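You operate a simulated robot arm through the tools that you are given. There is no shell and no other tool.

You are at the controls of a simulated robot arm. One attempt, no reset.

## Task
Set the red slider to 8 cm, lock it, then chalk a patch.
Fine: on the ruler board; the patch goes on the blue cloth; put the chalk back. Set down upright: purple chalk holder. A coat counts when it lies all over at full strength: go over it till it gets no stronger.

The check looks at the end state, three seconds after you hand in, the way a careful person would. Anything else that was tipped, shoved, dropped, spilled or broken makes it a failure. Flat cloth is picked up by pressing the open fingertips on it (5 to 10 N) and closing them slowly along it; thin cloth reads only 2 to 8 mm in the jaws.

## Robot
A 7-joint arm with a fingered hand, fixed in place. Base frame: the origin is at the foot of the arm, x ahead of it, y to its left, z up; the work surface is at about z = 0.9. Units: m, degrees, N and s.
Its first joint turns from -166.0 to 166.0 degrees. Payload 4.7 kg.
Tool frame: the origin (TCP) lies between the finger pads and is the grasp point; the fingertips stand 0.036 m ahead of it; z points along the fingers, y is the line along which they close. The gripper opens to 0.12 m. The gripper's body begins 0.042 m behind the TCP. The gripper is a hand of 5 fingers: y runs from the thumb to the fingers, the wrist lies at [-0.018, -0.122, -0.21] in the tool frame, and closing takes about 1.5 s.
Orientation is that of the tool frame in the base frame, as a unit quaternion [x, y, z, w]. With the fingers straight down and the wrist toward the robot, the tool's x, y and z point along [0, 1, 0], [1, 0, 0] and [0, 0, -1] of the base frame.

## Interface
- The arm moves only by the tool jog_arm. Its argument "targets" is text: rows parted by semicolons, each of 7 numbers parted by spaces: the shift along the tool's x, y, z in m, then the turn, a rotation vector about the tool's x, y, z in degrees, then the closure in counts, from 0 (fully open) to 255 (shut). In form: tx ty tz rx ry rz fingers; .... A call has 1 to 20 rows; each row is the pose to reach, as a shift and turn from the pose commanded when the call began, along the tool's axes at that moment. A row lasts 0.2 s, in which the tool goes at most 0.05 m and 8.6 degrees; a call with a longer step from one row to the next is refused whole, and so is a gripper value outside its range. Where a pose cannot be reached the arm comes as near as it can. A force on the tool above 40 N (or 10 N above the force at the start of the call, whichever is more), or a blocked arm, ends the call early, and 0.2 s more pass. Each finger travels about 0.045 m/s and halts on what it meets, pressing with about 24 N; the grip force reading is that of the motor and also rises with nothing between the fingers. The clock runs only during rows and for 0.2 s after the last one: add rows that repeat a pose to give the fingers time. The reply holds the time, the measured pose of the TCP, the force on the tool along the base axes, the opening and the grip force, in the units named above and with some noise, with the torque about the TCP (base axes, N m) and any sound that the robot's microphone picked up, and new pictures: "pictures" is both (left out), scene, wrist or none.
- Cameras (640 x 400 px; columns grow to the right, rows downward): "scene" is fixed at [0.4061, 0.6524, 1.6684]; the picture's right is [-0.89, -0.46, 0.00], its down [-0.42, 0.81, -0.40] and it looks along [0.18, -0.35, -0.92] (base axes); focal length 362 px, centre (320, 200). "wrist" rides on the gripper at [0.073, -0.091, -0.143] in the tool frame; the picture's right is [-0.80, 0.28, -0.53], its down [-0.53, -0.73, 0.42] and it looks along [-0.27, 0.62, 0.74] (tool axes); focal length 234 px, centre (320, 200). There is no depth. A picture from a camera that has moved, and an enlarged one, comes with that camera's place and axes in the base frame and with its lens. The place of the scene camera against the robot may be out by one fixed shift of up to 0.012 m in any direction.
- hand_shape(shape): the hand has 5 fingers and takes this shape, open, in about a second: jaw (thumb against the fingers, like two jaws); tri (thumb and two fingers); tip (a fingertip pinch); poke (one finger out to press); point (the index stretched); flat (the hand flat); cup (the hand cupped); fist (a fist). The gripper value then closes the fingers along that shape, each until it touches; the sizes above hold for jaw. It gives what a move gives, with no picture.
- enlarge(camera, box): a new picture of the part [left, top, right, bottom] of that camera's present view, enlarged. The clock stands still meanwhile.
- hand_in(): hands the job in; it is judged then, once.

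Places have to be worked out from the pictures, the camera data and where the tool is seen. Open the gripper and draw the arm clear of the work before you hand the job in, unless the task says otherwise.

The tools are called after "Emit:" as name(argument=value, ...) on one line, values as JSON. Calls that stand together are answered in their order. jog_arm: Moves the arm, as the interface text tells. Its arguments: {"type":"object","properties":{"targets":{"type":"string"},"pictures":{"type":"string","enum":["both","scene","wrist","none"]}},"required":["targets"]} The other tools are called the same way: hand_shape (shape) gives the hand a shape; enlarge (camera, box) takes an enlarged picture of a part of a camera's view; hand_in () hands the job in.

At the start:

```text
time: 0.0
tool_pos: [0.3921, 0.4305, 1.2697]
tcp_rot: [0.707, 0.707, 0.0, 0.0]
ft_force: [0.7, -0.1, -0.2]
ft_torque: [-0.03, 0.01, 0.02]
opening: 0.1195
grip_force: 0.2
shape: jaw
```

scene: 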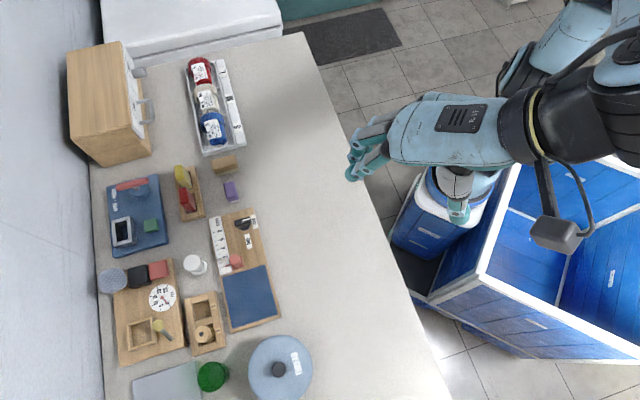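
wrist: 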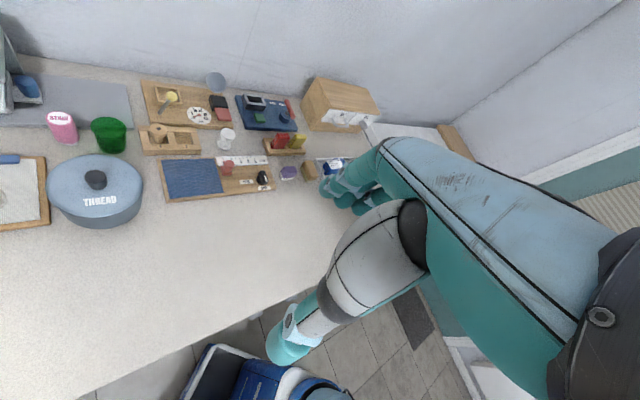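

The pictures show a bench with many items; the board with ruler, red slider and blue cloth seems to be near the image centre-left. I enlarge it in both cameras.

Emit:
enlarge(camera="scene", box=[170, 140, 310, 340])

Emit:
enlarge(camera="wrist", box=[150, 120, 330, 210])

Emit:
enlarge(camera="scene", box=[80, 140, 250, 380])

```text
2.00 times, centred on (240, 240) of scene
camera zoom: at [0.4061, 0.6524, 1.6684], right [-0.89, -0.46, 0.0], down [-0.42, 0.81, -0.4], along [0.18, -0.35, -0.92], focal length 724 px, centre (480, 120)
```

zoom: 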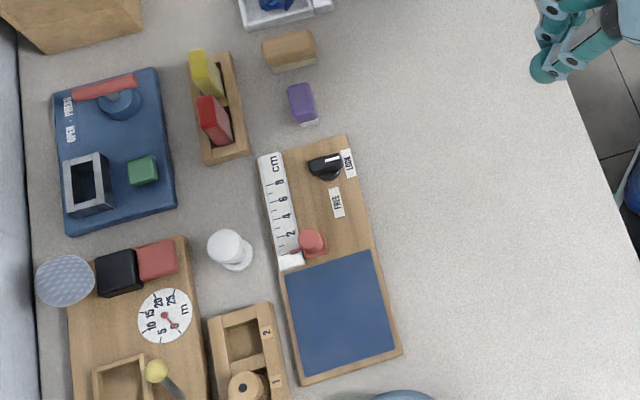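

```text
3.56 times, centred on (240, 165) of wrist
camera zoom: at [0.3012, 0.5038, 1.4138], right [0.28, -0.8, 0.53], down [-0.73, -0.53, -0.42], along [0.62, -0.27, -0.74], focal length 833 px, centre (604, 324)
```

zoom: 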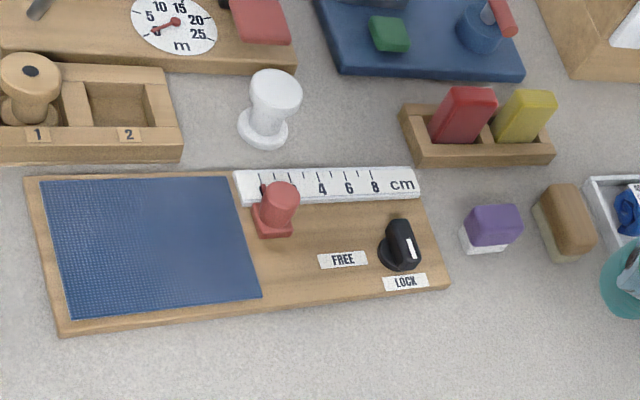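

```text
1.67 times, centred on (165, 260) of scene
camera zoom: at [0.4061, 0.6524, 1.6684], right [-0.89, -0.46, 0.0], down [-0.42, 0.81, -0.4], along [0.18, -0.35, -0.92], focal length 603 px, centre (578, 100)
```

zoom: 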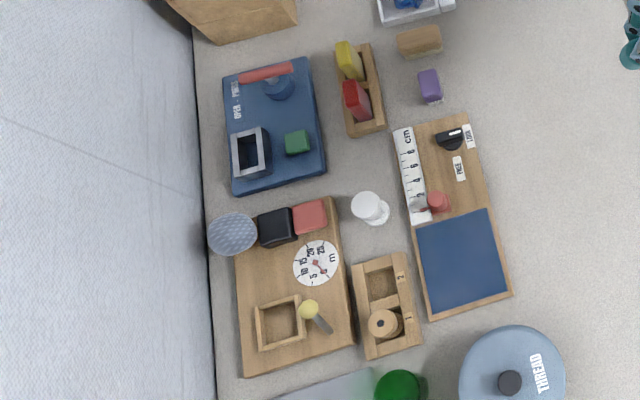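

I zoom closer on the ruler, slider, lock and chalk to read the details.

Emit:
enlarge(camera="scene", box=[205, 200, 275, 280])

Emit:
enlarge(camera="wrist", box=[210, 155, 280, 199])

Emit:
enlarge(camera="wrist", box=[250, 140, 330, 190])

```text
5.00 times, centred on (240, 240) of scene
camera zoom: at [0.4061, 0.6524, 1.6684], right [-0.89, -0.46, 0.0], down [-0.42, 0.81, -0.4], along [0.18, -0.35, -0.92], focal length 1810 px, centre (720, 0)
```

zoom: 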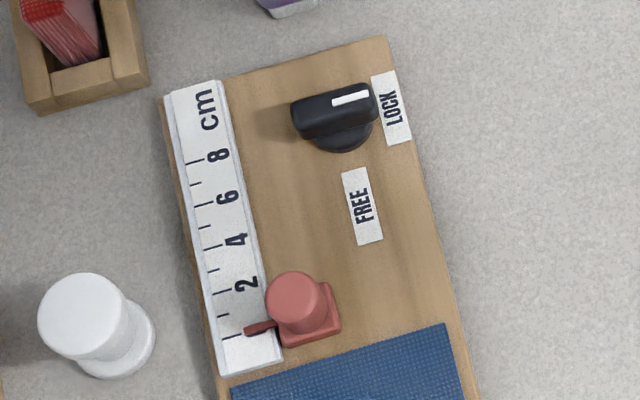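

```text
9.09 times, centred on (245, 177) of wrist
camera zoom: at [0.3012, 0.5038, 1.4138], right [0.28, -0.8, 0.53], down [-0.73, -0.53, -0.42], along [0.62, -0.27, -0.74], focal length 2129 px, centre (1002, 409)
```

zoom: 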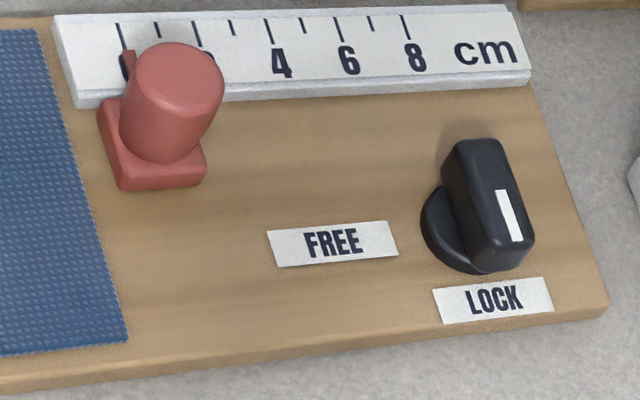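

```text
8.00 times, centred on (290, 165) of wrist
camera zoom: at [0.3012, 0.5038, 1.4138], right [0.28, -0.8, 0.53], down [-0.73, -0.53, -0.42], along [0.62, -0.27, -0.74], focal length 1873 px, centre (560, 480)
```

zoom: 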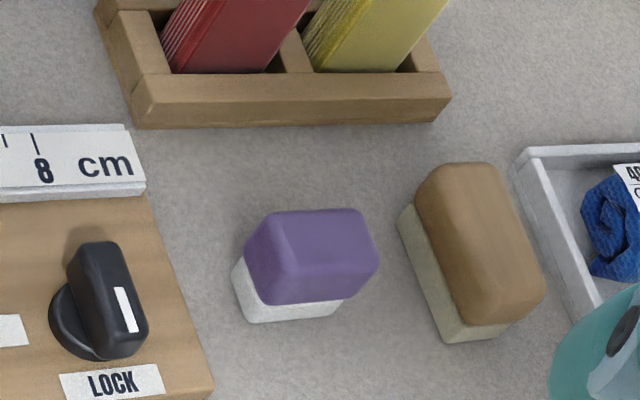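

The black lock knob's stripe now points to LOCK, so I must turn it to FREE before I can move the slider. The board lies at about 45° in the base frame. I move to a pose with the tool turned -45° about z to see it more closely.

Emit:
jog_arm(targets="-0.02 0.031 0.0154 0 0 -5.6 0; -0.04 0.062 0.031 0 0 -11.2 0; -0.059 0.093 0.046 0 0 -16.9 0; -0.079 0.124 0.0615 0 0 -22.5 0; -0.098 0.155 0.077 0 0 -28.1 0; -0.118 0.186 0.092 0 0 -33.7 0; -0.137 0.217 0.108 0 0 -39.4 0; -0.157 0.248 0.123 0 0 -45 0; -0.157 0.248 0.123 0 0 -45 0")

```text
time: 2.0
tool_pos: [0.6415, 0.2745, 1.1481]
tcp_rot: [0.382, 0.924, -0.001, 0.0]
ft_force: [0.2, 0.2, -0.7]
ft_torque: [0.03, 0.01, -0.01]
opening: 0.1199
grip_force: 0.1
shape: jaw
camera wrist: at [0.5251, 0.2621, 1.2919], right [0.77, -0.37, 0.53], down [-0.14, -0.89, -0.43], along [0.63, 0.25, -0.74], focal length 234 px, centre (320, 200)
```

scene: 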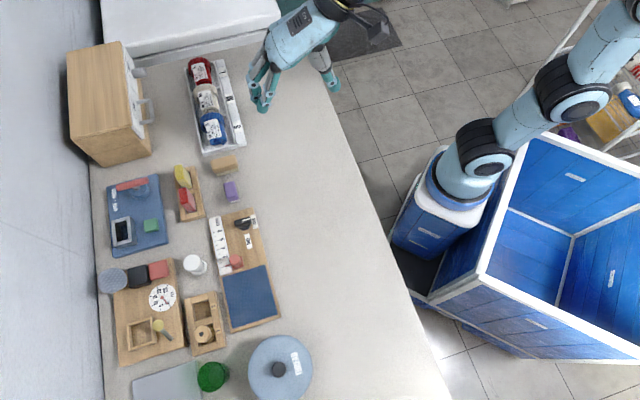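
wrist: 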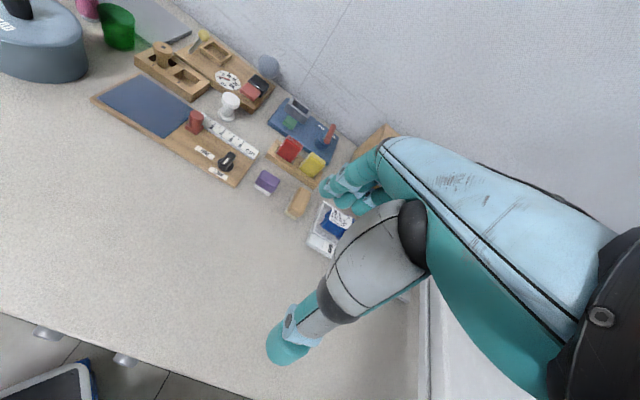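

The board is clear of the hand in this view; I enlarge it to measure positions.

Emit:
enlarge(camera="wrist", box=[85, 65, 285, 190])

Emit:
enlarge(camera="wrist", box=[170, 100, 290, 200])

```text
3.20 times, centred on (185, 128) of wrist
camera zoom: at [0.5251, 0.2621, 1.2919], right [0.77, -0.37, 0.53], down [-0.14, -0.89, -0.43], along [0.63, 0.25, -0.74], focal length 749 px, centre (752, 432)
```

zoom: 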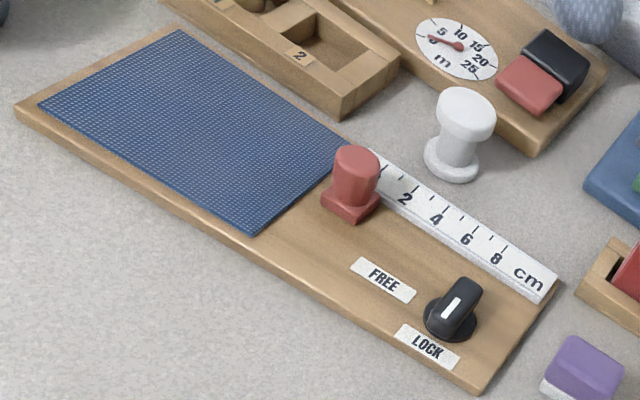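

```text
4.00 times, centred on (230, 150) of wrist
camera zoom: at [0.5251, 0.2621, 1.2919], right [0.77, -0.37, 0.53], down [-0.14, -0.89, -0.43], along [0.63, 0.25, -0.74], focal length 937 px, centre (680, 400)
```

zoom: 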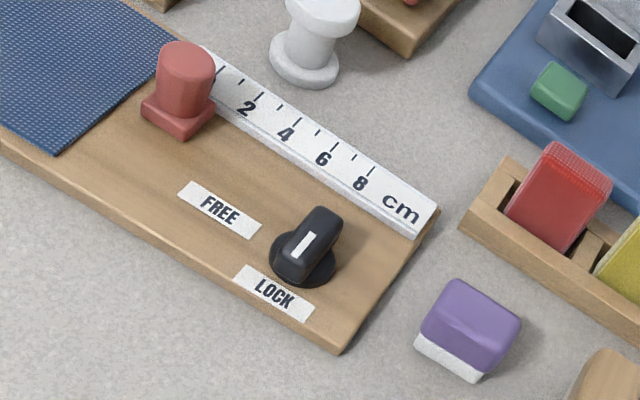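

The readings agree with the plan: the cloth is centred at about (0.577, 0.611), its surface is at about z 0.916, and the lock knob is at about (0.665, 0.488). I bring the hand over the knob with its closing line across the knob's bar (wrist on the +u side), and stay high.

Emit:
jog_arm(targets="0.0123 0.0152 0.0 0 0 -8.2 0; 0.0245 0.0305 0.0 0 0 -16.4 0; 0.0368 0.0457 0.0 0 0 -24.5 0; 0.049 0.061 0 0 0 -32.7 0; 0.0614 0.0762 0 0 0 -40.9 0; 0.0736 0.0914 0 0 0 -49.1 0; 0.0859 0.1067 0.02 0 0 -57.3 0; 0.0982 0.122 0.04 0 0 -65.5 0; 0.11 0.137 0.06 0 0 -73.6 0; 0.1227 0.1524 0.07 0 0 -81.8 0; 0.135 0.1676 0.08 0 0 -90 0; 0.135 0.1676 0.08 0 0 -90 0")

```text
time: 4.6
tool_pos: [0.6639, 0.4875, 1.0658]
tcp_rot: [-0.384, 0.923, 0.0, 0.0]
ft_force: [0.5, -0.1, 0.0]
ft_torque: [0.02, 0.04, -0.02]
opening: 0.1197
grip_force: 0.1
shape: jaw
camera wrist: at [0.677, 0.3727, 1.2108], right [0.37, 0.77, 0.52], down [0.89, -0.14, -0.42], along [-0.25, 0.63, -0.74], focal length 234 px, centre (320, 200)
```

scene: 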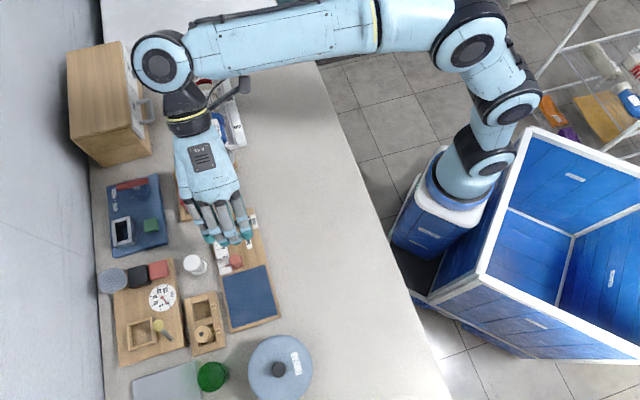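
wrist: 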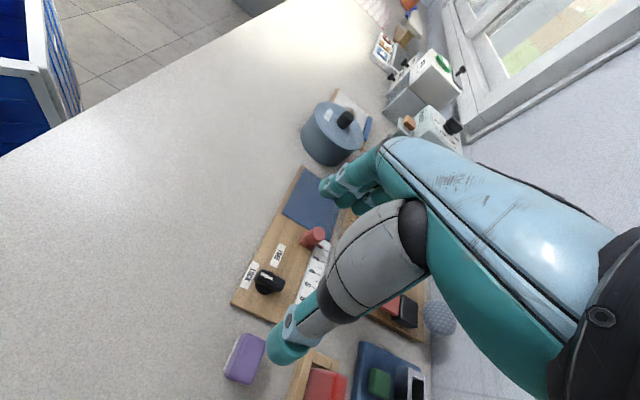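

The hand is above the knob and the arm reaches in this orientation. I enlarge the wrist view to check how the knob sits relative to thumb and fingers.

Emit:
enlarge(camera="wrist", box=[220, 160, 400, 390])

Emit:
enlarge(camera="wrist", box=[230, 220, 330, 300])

Emit:
enlarge(camera="scene", box=[190, 180, 290, 260])

```text
1.74 times, centred on (310, 275) of wrist
camera zoom: at [0.677, 0.3727, 1.2108], right [0.37, 0.77, 0.52], down [0.89, -0.14, -0.42], along [-0.25, 0.63, -0.74], focal length 407 px, centre (337, 70)
```

zoom: 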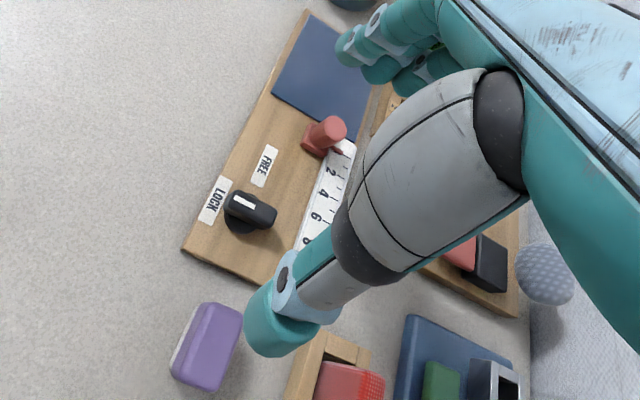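

```text
5.00 times, centred on (280, 260) of wrist
camera zoom: at [0.677, 0.3727, 1.2108], right [0.37, 0.77, 0.52], down [0.89, -0.14, -0.42], along [-0.25, 0.63, -0.74], focal length 1171 px, centre (520, -100)
```

zoom: 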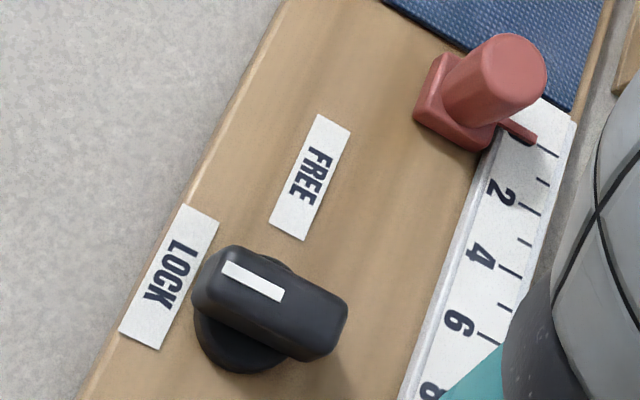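

```text
5.00 times, centred on (240, 220) of scene
camera zoom: at [0.4061, 0.6524, 1.6684], right [-0.89, -0.46, 0.0], down [-0.42, 0.81, -0.4], along [0.18, -0.35, -0.92], focal length 1810 px, centre (720, 100)
```

zoom: 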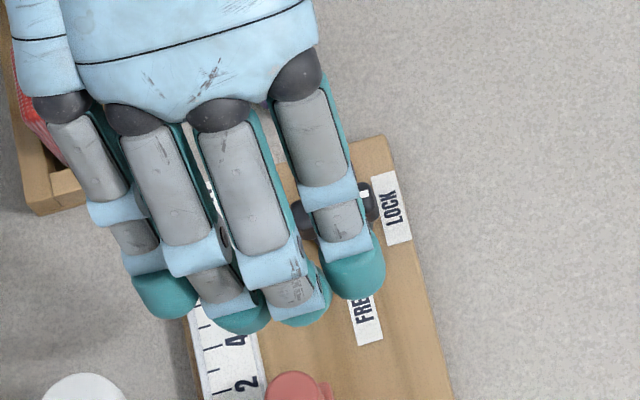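

The knob top is at about (0.669, 0.490, 0.93). The little finger could hit the chalk during a full-hand grip, so I try the narrow pinch shape and look at it.

Emit:
hand_shape(shape="tip")

Emit:
jog_arm(targets="0 0 0 0 0 0 0; 0 0 0 0 0 0 0")

Emit:
enlarge(camera="wrist", box=[200, 120, 440, 390])

Emit:
enlarge(camera="scene", box=[180, 180, 280, 260])

```text
time: 5.5
tool_pos: [0.6644, 0.4862, 1.0678]
tcp_rot: [-0.383, 0.924, 0.0, 0.0]
ft_force: [-0.2, 0.4, 0.7]
ft_torque: [-0.01, 0.01, -0.03]
opening: 0.1199
grip_force: 0.1
shape: tip
```

```text
time: 6.1
tool_pos: [0.6645, 0.4876, 1.0675]
tcp_rot: [-0.383, 0.924, 0.0, 0.0]
ft_force: [-0.5, -0.2, 0.4]
ft_torque: [-0.03, -0.02, 0.01]
opening: 0.1196
grip_force: 0.0
shape: tip
camera wrist: at [0.6768, 0.3725, 1.211], right [0.37, 0.77, 0.53], down [0.89, -0.14, -0.42], along [-0.25, 0.63, -0.74], focal length 234 px, centre (320, 200)
```

scene: 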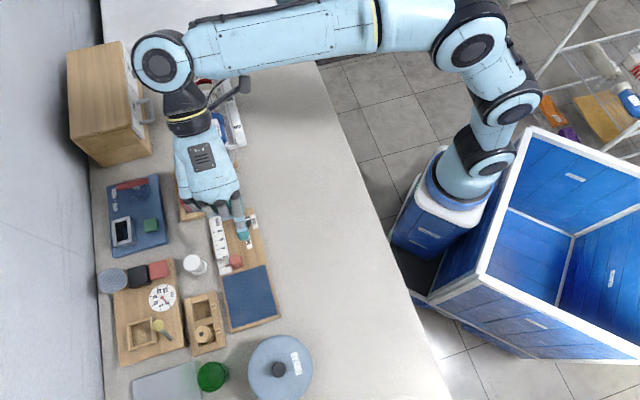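
wrist: 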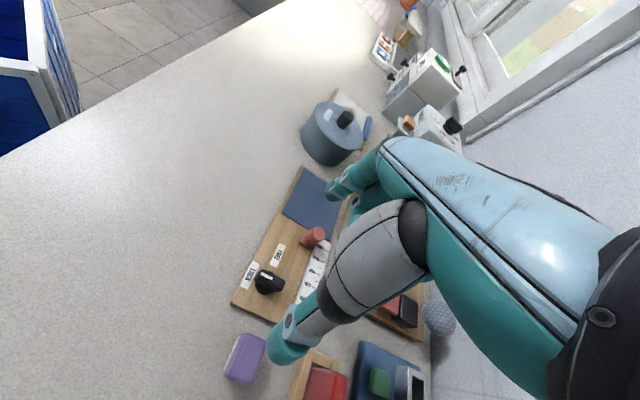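

```text
1.48 times, centred on (320, 255) of wrist
camera zoom: at [0.6768, 0.3725, 1.211], right [0.37, 0.77, 0.53], down [0.89, -0.14, -0.42], along [-0.25, 0.63, -0.74], focal length 347 px, centre (320, 118)
```

zoom: 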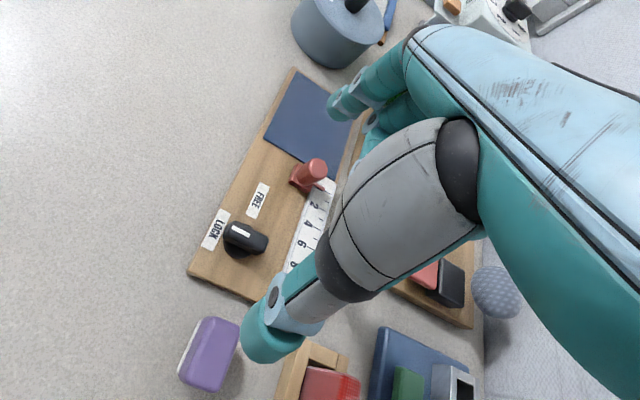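

```text
5.00 times, centred on (230, 220) of scene
camera zoom: at [0.4061, 0.6524, 1.6684], right [-0.89, -0.46, 0.0], down [-0.42, 0.81, -0.4], along [0.18, -0.35, -0.92], focal length 1810 px, centre (770, 100)
```

zoom: 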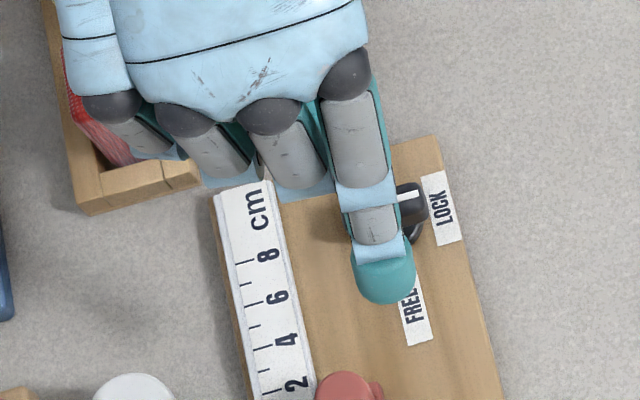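

The pinch shape gives a single index finger opposite the thumb, in line with the TCP. I partly close it at this height, shift to the knob axis and check the look.

Emit:
jog_arm(targets="0 0 0 0 0 0 60; -0.003 -0.001 0.01 0 0 0 120; -0.005 -0.002 0.02 0 0 0 140; -0.005 -0.002 0.03 0 0 0 140; -0.005 -0.002 0.03 0 0 0 140; -0.005 -0.002 0.03 0 0 0 140; -0.005 -0.002 0.03 0 0 0 140; -0.005 -0.002 0.03 0 0 0 140")

Emit:
enlarge(camera="wrist", box=[230, 170, 410, 350])

Emit:
enlarge(camera="scene", box=[190, 180, 290, 260])

```text
time: 7.9
tool_pos: [0.669, 0.4898, 1.0371]
tcp_rot: [-0.383, 0.924, 0.0, 0.0]
ft_force: [-0.7, -0.6, 0.2]
ft_torque: [0.01, 0.03, 0.02]
opening: 0.0547
grip_force: 0.1
shape: tip
camera wrist: at [0.6817, 0.375, 1.1807], right [0.37, 0.77, 0.53], down [0.89, -0.14, -0.42], along [-0.25, 0.63, -0.74], focal length 234 px, centre (320, 200)
```

scene: 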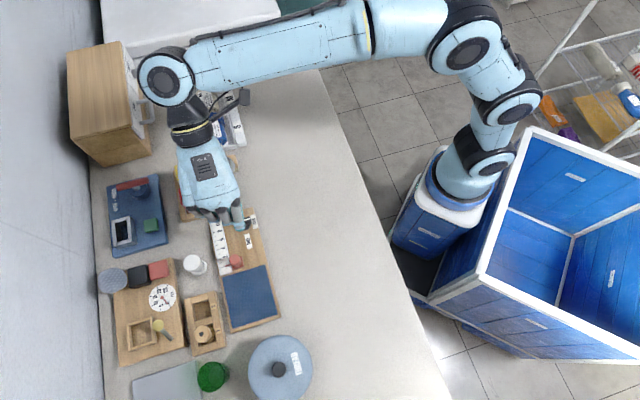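
wrist: 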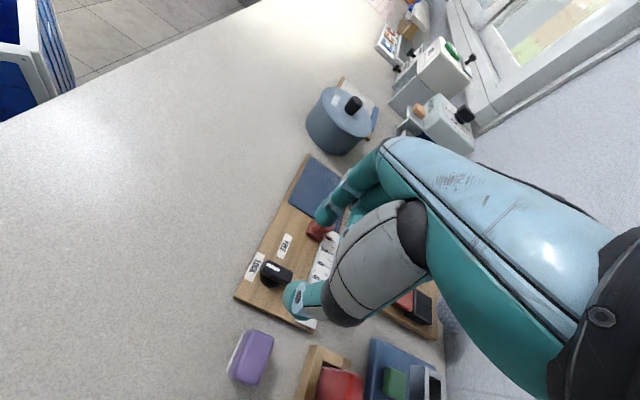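

```text
2.22 times, centred on (320, 260) of wrist
camera zoom: at [0.6817, 0.375, 1.1807], right [0.37, 0.77, 0.53], down [0.89, -0.14, -0.42], along [-0.25, 0.63, -0.74], focal length 520 px, centre (320, 67)
```

zoom: 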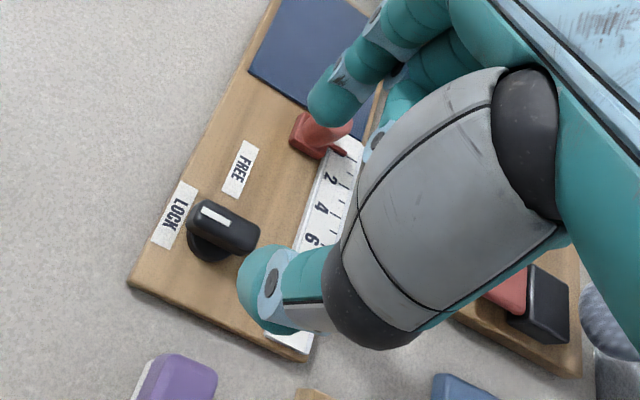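

```text
5.00 times, centred on (240, 220) of scene
camera zoom: at [0.4061, 0.6524, 1.6684], right [-0.89, -0.46, 0.0], down [-0.42, 0.81, -0.4], along [0.18, -0.35, -0.92], focal length 1810 px, centre (720, 100)
```

zoom: 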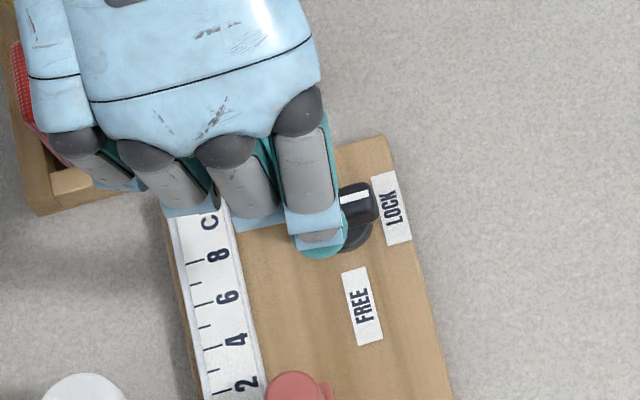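

Thumb and index are centred on the knob axis in tool x, with an opening of 55 mm. I descend toward TCP z 0.957 and watch the force.

Emit:
jog_arm(targets="0 0 0.02 0 0 0 140; 0 0 0.04 0 0 0 140; 0 0 0.055 0 0 0 140; 0 0 0.065 0 0 0 140; 0 0 0.072 0 0 0 140; 0 0 0.076 0 0 0 140; 0 0 0.079 0 0 0 140")

Emit:
enlarge(camera="wrist", box=[230, 170, 410, 350])

Emit:
enlarge(camera="scene", box=[190, 180, 290, 260])

```text
time: 9.5
tool_pos: [0.6686, 0.49, 0.959]
tcp_rot: [-0.383, 0.924, 0.0, 0.0]
ft_force: [0.6, -1.1, 0.2]
ft_torque: [0.05, -0.01, 0.0]
opening: 0.0547
grip_force: 0.1
shape: tip
camera wrist: at [0.6823, 0.3742, 1.1017], right [0.37, 0.77, 0.53], down [0.89, -0.14, -0.42], along [-0.25, 0.63, -0.74], focal length 234 px, centre (320, 200)
```

scene: 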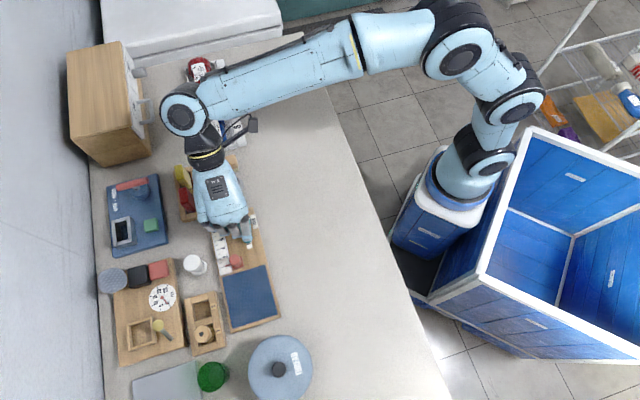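
wrist: 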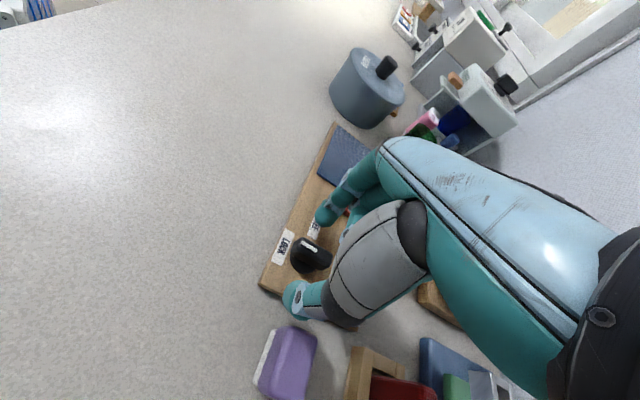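

```text
2.22 times, centred on (320, 260) of wrist
camera zoom: at [0.6823, 0.3742, 1.1017], right [0.37, 0.77, 0.53], down [0.89, -0.14, -0.42], along [-0.25, 0.63, -0.74], focal length 520 px, centre (320, 67)
```

zoom: 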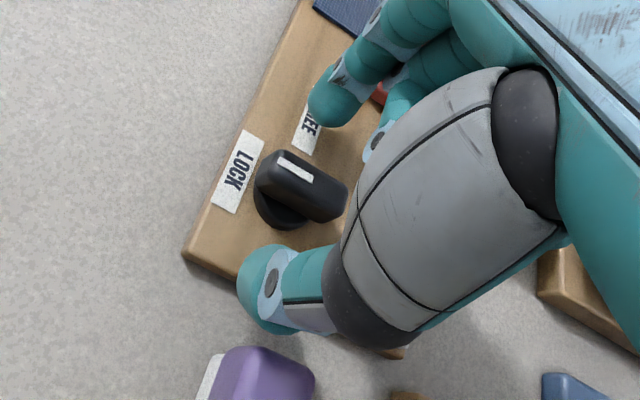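

```text
5.00 times, centred on (240, 220) of scene
camera zoom: at [0.4061, 0.6524, 1.6684], right [-0.89, -0.46, 0.0], down [-0.42, 0.81, -0.4], along [0.18, -0.35, -0.92], focal length 1810 px, centre (720, 100)
```

zoom: 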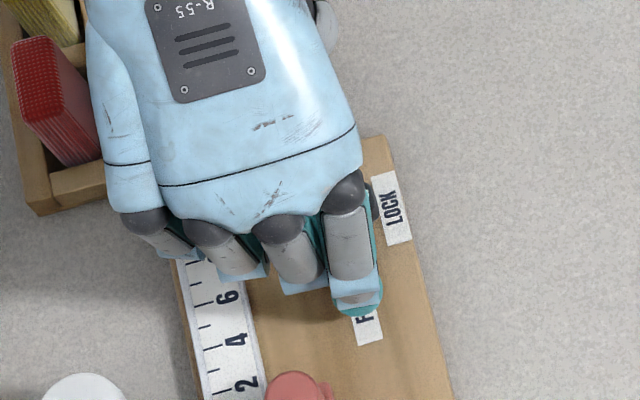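

The knob sits centred between thumb and index. I go 5 mm lower and close on the bar.

Emit:
jog_arm(targets="0 0 0.003 0 0 0 140; 0 0 0.005 0 0 0 150; 0 0 0.005 0 0 0 170; 0 0 0.005 0 0 0 190; 0 0 0.005 0 0 0 210; 0 0 0.005 0 0 0 225; 0 0 0.005 0 0 0 235; 0 0 0.005 0 0 0 235; 0 0 0.005 0 0 0 235")

Emit:
enlarge(camera="wrist", box=[230, 170, 410, 350])

```text
time: 11.5
tool_pos: [0.6696, 0.4892, 0.9525]
tcp_rot: [-0.383, 0.924, 0.0, 0.0]
ft_force: [0.7, -0.9, -0.2]
ft_torque: [0.02, -0.02, 0.02]
opening: 0.01
grip_force: 0.1
shape: tip
camera wrist: at [0.682, 0.3744, 1.0969], right [0.37, 0.77, 0.53], down [0.89, -0.14, -0.42], along [-0.25, 0.63, -0.74], focal length 234 px, centre (320, 200)
```

scene: 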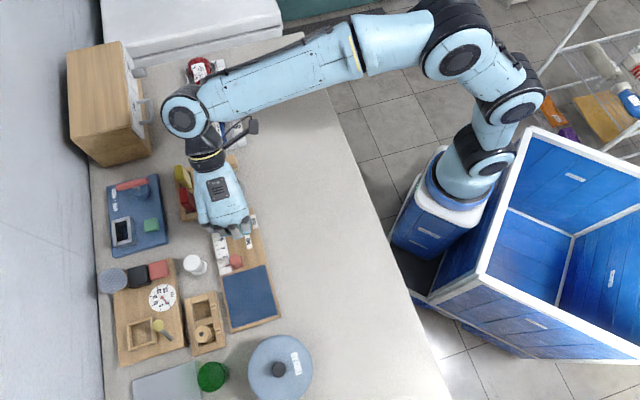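
wrist: 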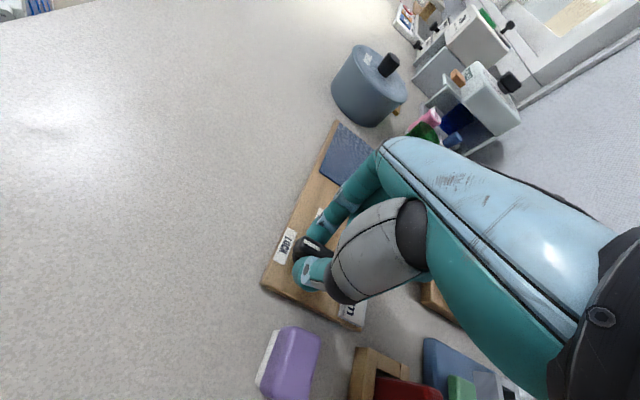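

```text
2.22 times, centred on (320, 260) of wrist
camera zoom: at [0.682, 0.3744, 1.0969], right [0.37, 0.77, 0.53], down [0.89, -0.14, -0.42], along [-0.25, 0.63, -0.74], focal length 520 px, centre (320, 67)
```

zoom: 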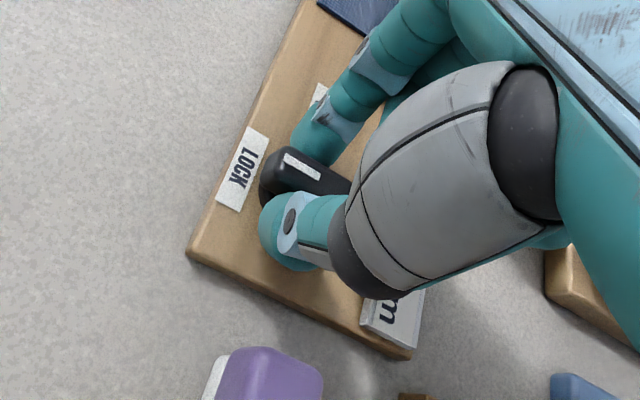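

The fingers sit either side of the bar at 10 mm opening with no force yet; I close further to grip.

Emit:
jog_arm(targets="0 0 0 0 0 0 245; 0 0 0 0 0 0 255; 0 0 0 0 0 0 255; 0 0 0 0 0 0 255", pictures="wrist")

Emit:
enlarge(camera="wrist", box=[230, 170, 410, 350])

```text
time: 12.5
tool_pos: [0.6687, 0.4904, 0.9534]
tcp_rot: [-0.383, 0.924, 0.0, -0.001]
ft_force: [1.4, 0.7, -1.7]
ft_torque: [0.05, 0.0, -0.03]
opening: 0.0092
grip_force: 24.0
shape: tip
camera wrist: at [0.6821, 0.3745, 1.0966], right [0.37, 0.77, 0.53], down [0.89, -0.14, -0.42], along [-0.25, 0.63, -0.74], focal length 234 px, centre (320, 200)
```

wrist: 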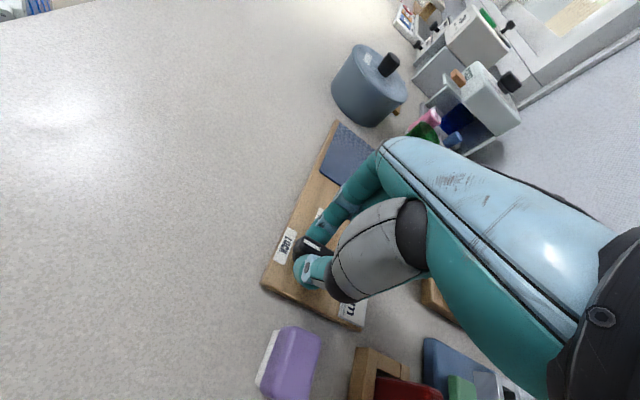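

```text
2.22 times, centred on (320, 260) of wrist
camera zoom: at [0.6821, 0.3745, 1.0966], right [0.37, 0.77, 0.53], down [0.89, -0.14, -0.42], along [-0.25, 0.63, -0.74], focal length 520 px, centre (320, 67)
```

zoom: 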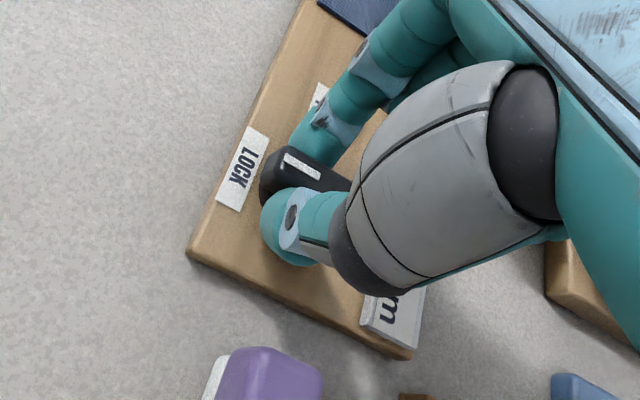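

The bar is gripped at 9 mm with 24 N. I turn it clockwise (seen from above) toward FREE, first by 35°, watching the torque.

Emit:
jog_arm(targets="0 0 0 0 0 5 255; 0 0 0 0 0 11 255; 0 0 0 0 0 17 255; 0 0 0 0 0 23 255; 0 0 0 0 0 29 255; 0 0 0 0 0 35 255; 0 0 0 0 0 35 255")

Emit:
enlarge(camera="wrist", box=[230, 170, 410, 350])

```text
time: 14.1
tool_pos: [0.6689, 0.4893, 0.9532]
tcp_rot: [-0.087, 0.996, 0.0, 0.0]
ft_force: [-2.6, 3.8, -2.2]
ft_torque: [0.13, 0.1, 0.03]
opening: 0.009
grip_force: 24.4
shape: tip
camera wrist: at [0.6126, 0.3882, 1.0966], right [0.74, 0.41, 0.52], down [0.65, -0.63, -0.42], along [0.15, 0.66, -0.74], focal length 234 px, centre (320, 200)
```

scene: 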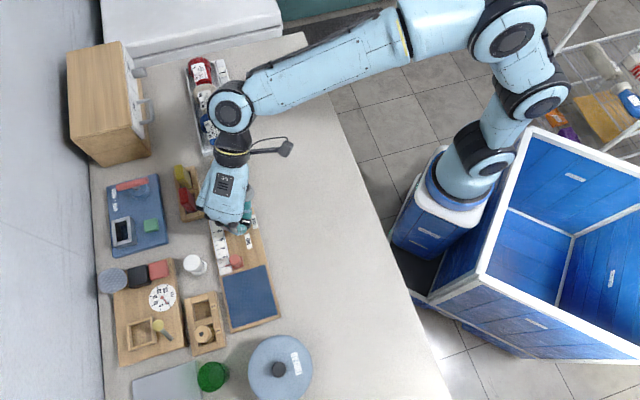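
wrist: 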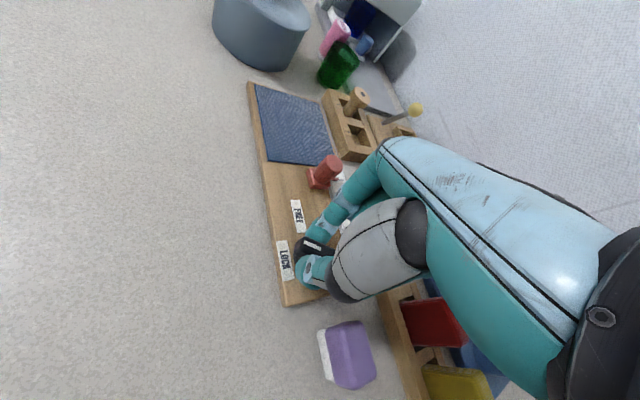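

```text
2.22 times, centred on (320, 260) of wrist
camera zoom: at [0.6126, 0.3882, 1.0966], right [0.74, 0.41, 0.52], down [0.65, -0.63, -0.42], along [0.15, 0.66, -0.74], focal length 520 px, centre (320, 67)
```

zoom: 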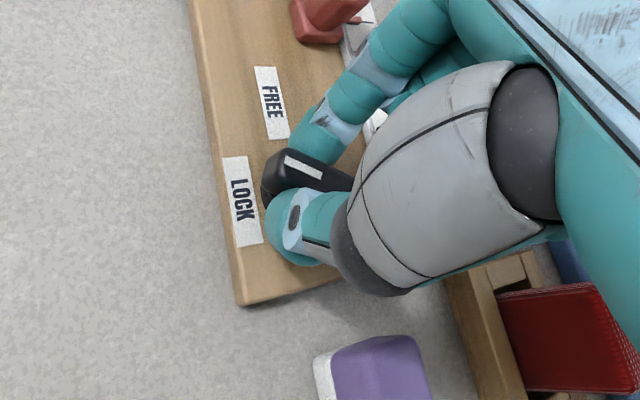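

The stripe turned along with the hand. I continue the turn to about 65° and check clearance of the curled fingers to the chalk.

Emit:
jog_arm(targets="0 0 0 0 0 6 255; 0 0 0 0 0 12 255; 0 0 0 0 0 18 255; 0 0 0 0 0 24 255; 0 0 0 0 0 30 255; 0 0 0 0 0 30 255")

Emit:
enlarge(camera="wrist", box=[230, 170, 410, 350])

Emit:
enlarge(camera="scene", box=[190, 160, 290, 250])

```text
time: 15.5
tool_pos: [0.6695, 0.4884, 0.9528]
tcp_rot: [0.174, 0.985, 0.0, 0.0]
ft_force: [-3.4, 10.3, -1.3]
ft_torque: [0.3, 0.02, 0.01]
opening: 0.0092
grip_force: 23.6
shape: tip
camera wrist: at [0.5689, 0.43, 1.0966], right [0.85, -0.01, 0.53], down [0.25, -0.87, -0.42], along [0.46, 0.49, -0.74], focal length 234 px, centre (320, 200)
```

scene: 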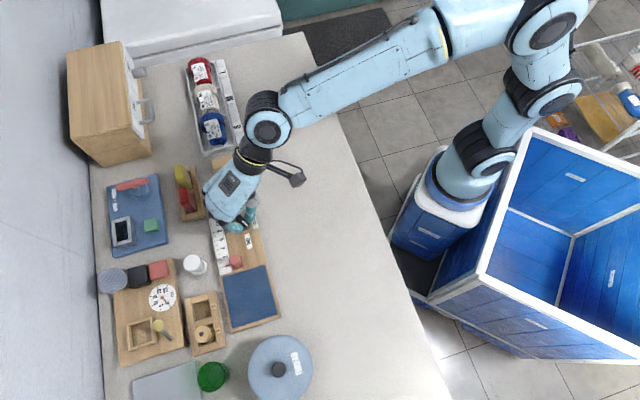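
wrist: 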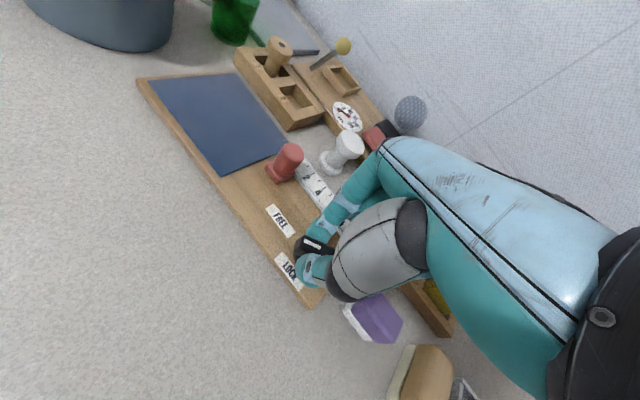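

```text
2.22 times, centred on (320, 260) of wrist
camera zoom: at [0.5689, 0.43, 1.0966], right [0.85, -0.01, 0.53], down [0.25, -0.87, -0.42], along [0.46, 0.49, -0.74], focal length 520 px, centre (320, 67)
```

zoom: 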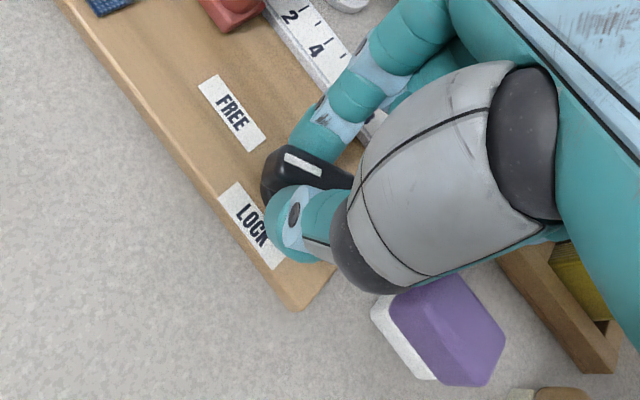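

```text
4.44 times, centred on (240, 205) of scene
camera zoom: at [0.4061, 0.6524, 1.6684], right [-0.89, -0.46, 0.0], down [-0.42, 0.81, -0.4], along [0.18, -0.35, -0.92], focal length 1608 px, centre (676, 178)
```

zoom: 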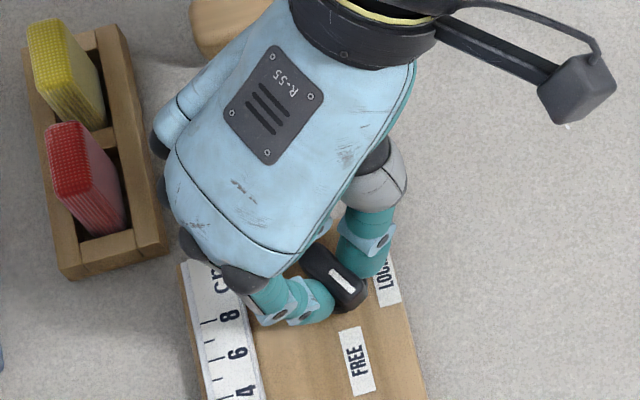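

About 10 N side force shows the knob axis lies 1–2 mm toward +y of the TCP. I shift the hand by that much and finish the turn to 90°.

Emit:
jog_arm(targets="0.0008 0.0008 0 0 0 0 255; 0.0016 0.0015 0 0 0 6 255; 0.0016 0.0015 0 0 0 12 255; 0.0016 0.0015 0 0 0 18 255; 0.0016 0.0015 0 0 0 23 255; 0.0016 0.0015 0 0 0 25 255; 0.0016 0.0015 0 0 0 25 255")

Emit:
enlarge(camera="wrist", box=[230, 170, 410, 350])

Emit:
enlarge(camera="scene", box=[190, 160, 290, 250])

```text
time: 17.1
tool_pos: [0.6679, 0.4917, 0.952]
tcp_rot: [0.384, 0.923, 0.0, 0.0]
ft_force: [5.8, 3.3, -0.5]
ft_torque: [0.14, -0.18, -0.04]
opening: 0.0089
grip_force: 23.8
shape: tip
camera wrist: at [0.5517, 0.4794, 1.0966], right [0.77, -0.37, 0.53], down [-0.14, -0.89, -0.42], along [0.63, 0.25, -0.74], focal length 234 px, centre (320, 200)
```

scene: 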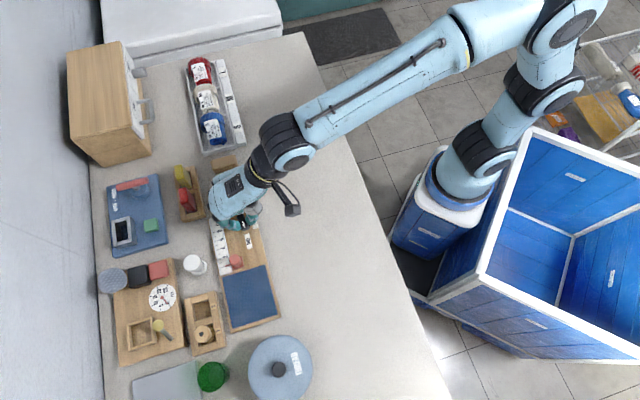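
wrist: 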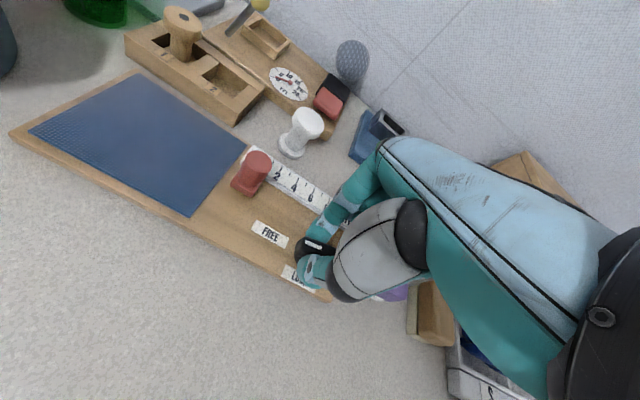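

```text
2.22 times, centred on (320, 260) of wrist
camera zoom: at [0.5517, 0.4794, 1.0966], right [0.77, -0.37, 0.53], down [-0.14, -0.89, -0.42], along [0.63, 0.25, -0.74], focal length 520 px, centre (320, 67)
```

zoom: 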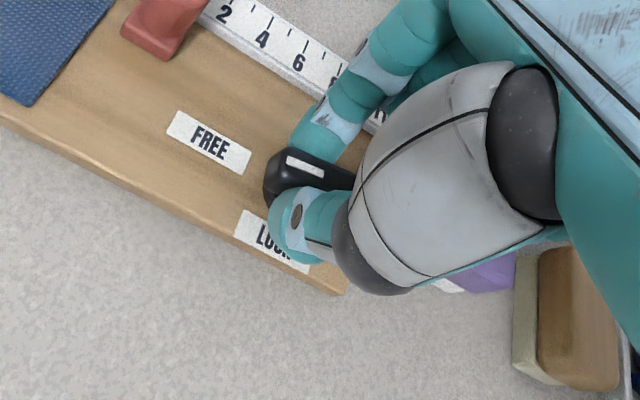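

```text
4.44 times, centred on (240, 205) of scene
camera zoom: at [0.4061, 0.6524, 1.6684], right [-0.89, -0.46, 0.0], down [-0.42, 0.81, -0.4], along [0.18, -0.35, -0.92], focal length 1608 px, centre (676, 178)
```

zoom: 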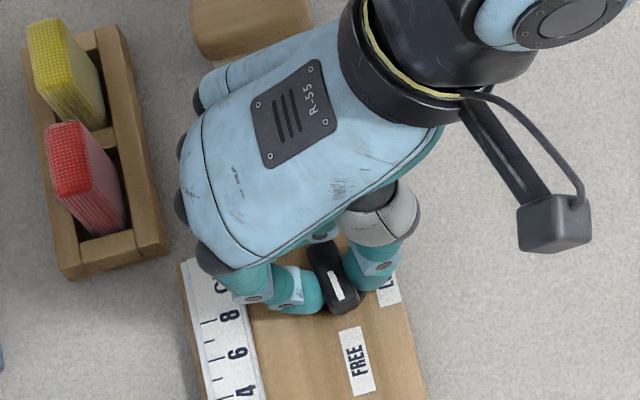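

The stripe now points at FREE, after 90° in total. I open the pinch and rise.

Emit:
jog_arm(targets="0 0 0 0 0 0 230; 0 0 0 0 0 0 200; 0 0 0 0 0 0 170; 0 0 0 0 0 0 150; 0 0 0 0 0 0 140; 0 0 -0.02 0 0 0 140; 0 0 -0.05 0 0 0 140; 0 0 -0.08 0 0 0 140; 0 0 -0.08 0 0 0 140")

Emit:
enlarge(camera="wrist", box=[150, 120, 350, 300])

Emit:
enlarge(camera="scene", box=[190, 190, 290, 280])

```text
time: 19.1
tool_pos: [0.6679, 0.4903, 1.0327]
tcp_rot: [0.383, 0.924, 0.0, 0.0]
ft_force: [0.1, -0.1, 0.7]
ft_torque: [0.03, 0.02, -0.03]
opening: 0.0537
grip_force: 0.1
shape: tip
camera wrist: at [0.5521, 0.478, 1.1771], right [0.77, -0.37, 0.53], down [-0.14, -0.89, -0.42], along [0.63, 0.25, -0.74], focal length 234 px, centre (320, 200)
```

scene: 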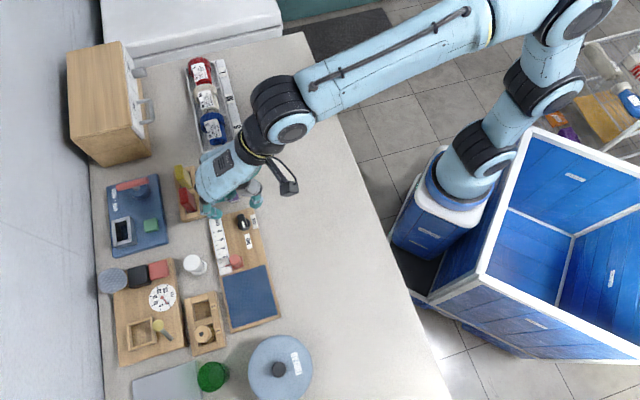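
wrist: 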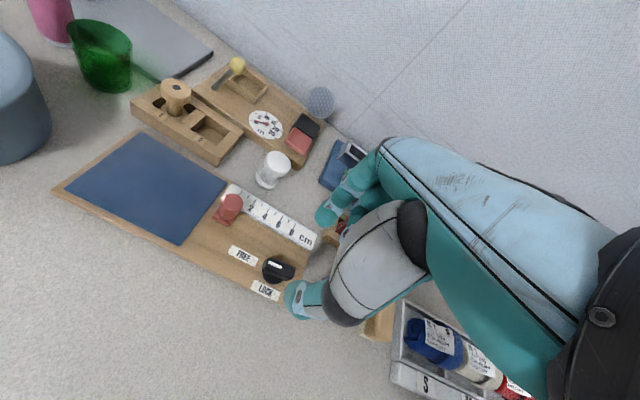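

```text
2.22 times, centred on (250, 210) of wrist
camera zoom: at [0.5521, 0.478, 1.1771], right [0.77, -0.37, 0.53], down [-0.14, -0.89, -0.42], along [0.63, 0.25, -0.74], focal length 520 px, centre (476, 178)
```

zoom: 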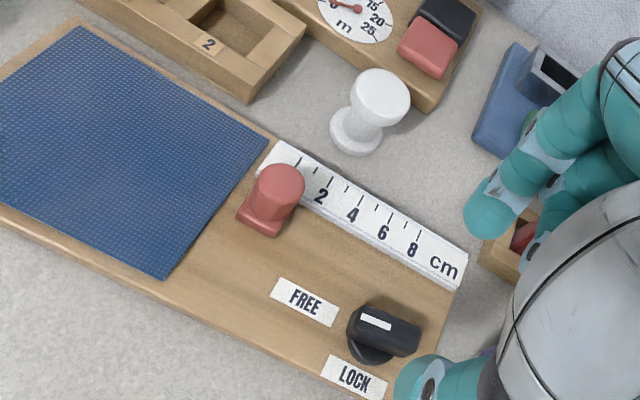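

```text
4.44 times, centred on (240, 235) of scene
camera zoom: at [0.4061, 0.6524, 1.6684], right [-0.89, -0.46, 0.0], down [-0.42, 0.81, -0.4], along [0.18, -0.35, -0.92], focal length 1608 px, centre (676, 44)
```

zoom: 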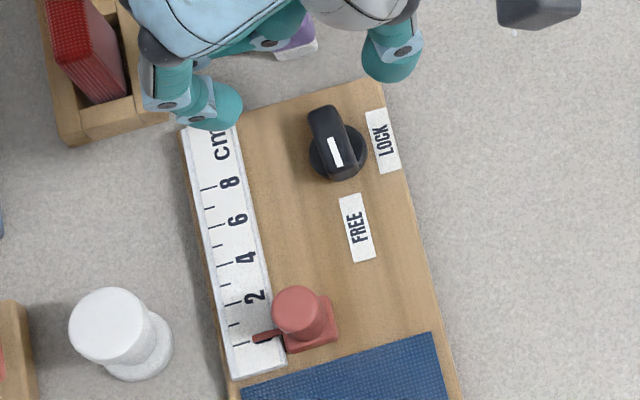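

The knob is at FREE. The slider top is at about (0.636, 0.572, 0.945). I enlarge the ruler to read the scale and the pointer's present value.

Emit:
enlarge(camera="wrist", box=[210, 170, 330, 260])

Emit:
enlarge(camera="scene", box=[205, 230, 255, 280])

Emit:
enlarge(camera="scene", box=[205, 210, 255, 250])

```text
4.44 times, centred on (270, 215) of wrist
camera zoom: at [0.5521, 0.478, 1.1771], right [0.77, -0.37, 0.53], down [-0.14, -0.89, -0.42], along [0.63, 0.25, -0.74], focal length 1041 px, centre (542, 133)
```

zoom: 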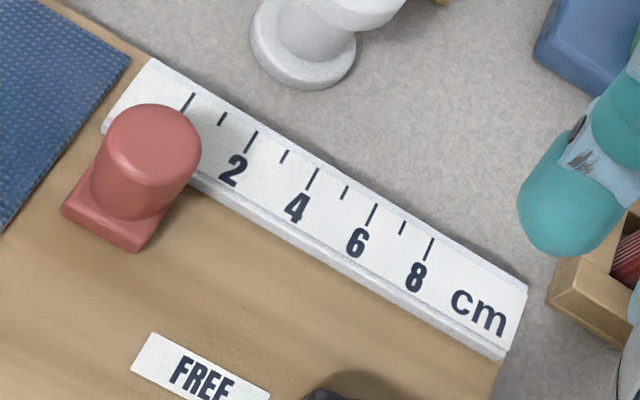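

```text
8.00 times, centred on (230, 255) of scene
camera zoom: at [0.4061, 0.6524, 1.6684], right [-0.89, -0.46, 0.0], down [-0.42, 0.81, -0.4], along [0.18, -0.35, -0.92], focal length 2895 px, centre (1040, -240)
```

zoom: 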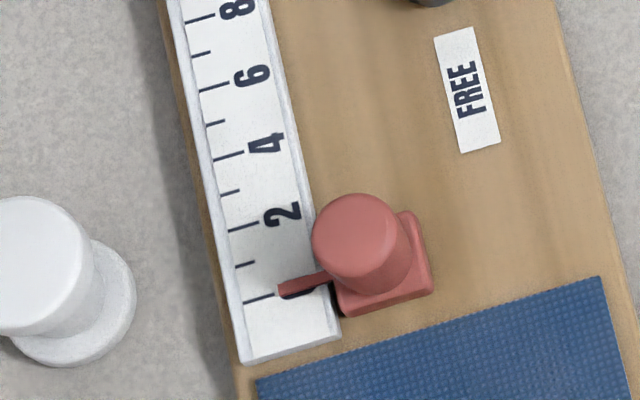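

```text
10.00 times, centred on (230, 230) of scene
camera zoom: at [0.4061, 0.6524, 1.6684], right [-0.89, -0.46, 0.0], down [-0.42, 0.81, -0.4], along [0.18, -0.35, -0.92], focal length 3619 px, centre (1220, -100)
```

zoom: 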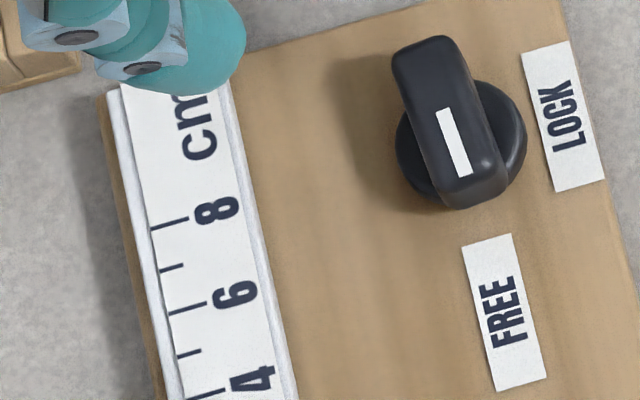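

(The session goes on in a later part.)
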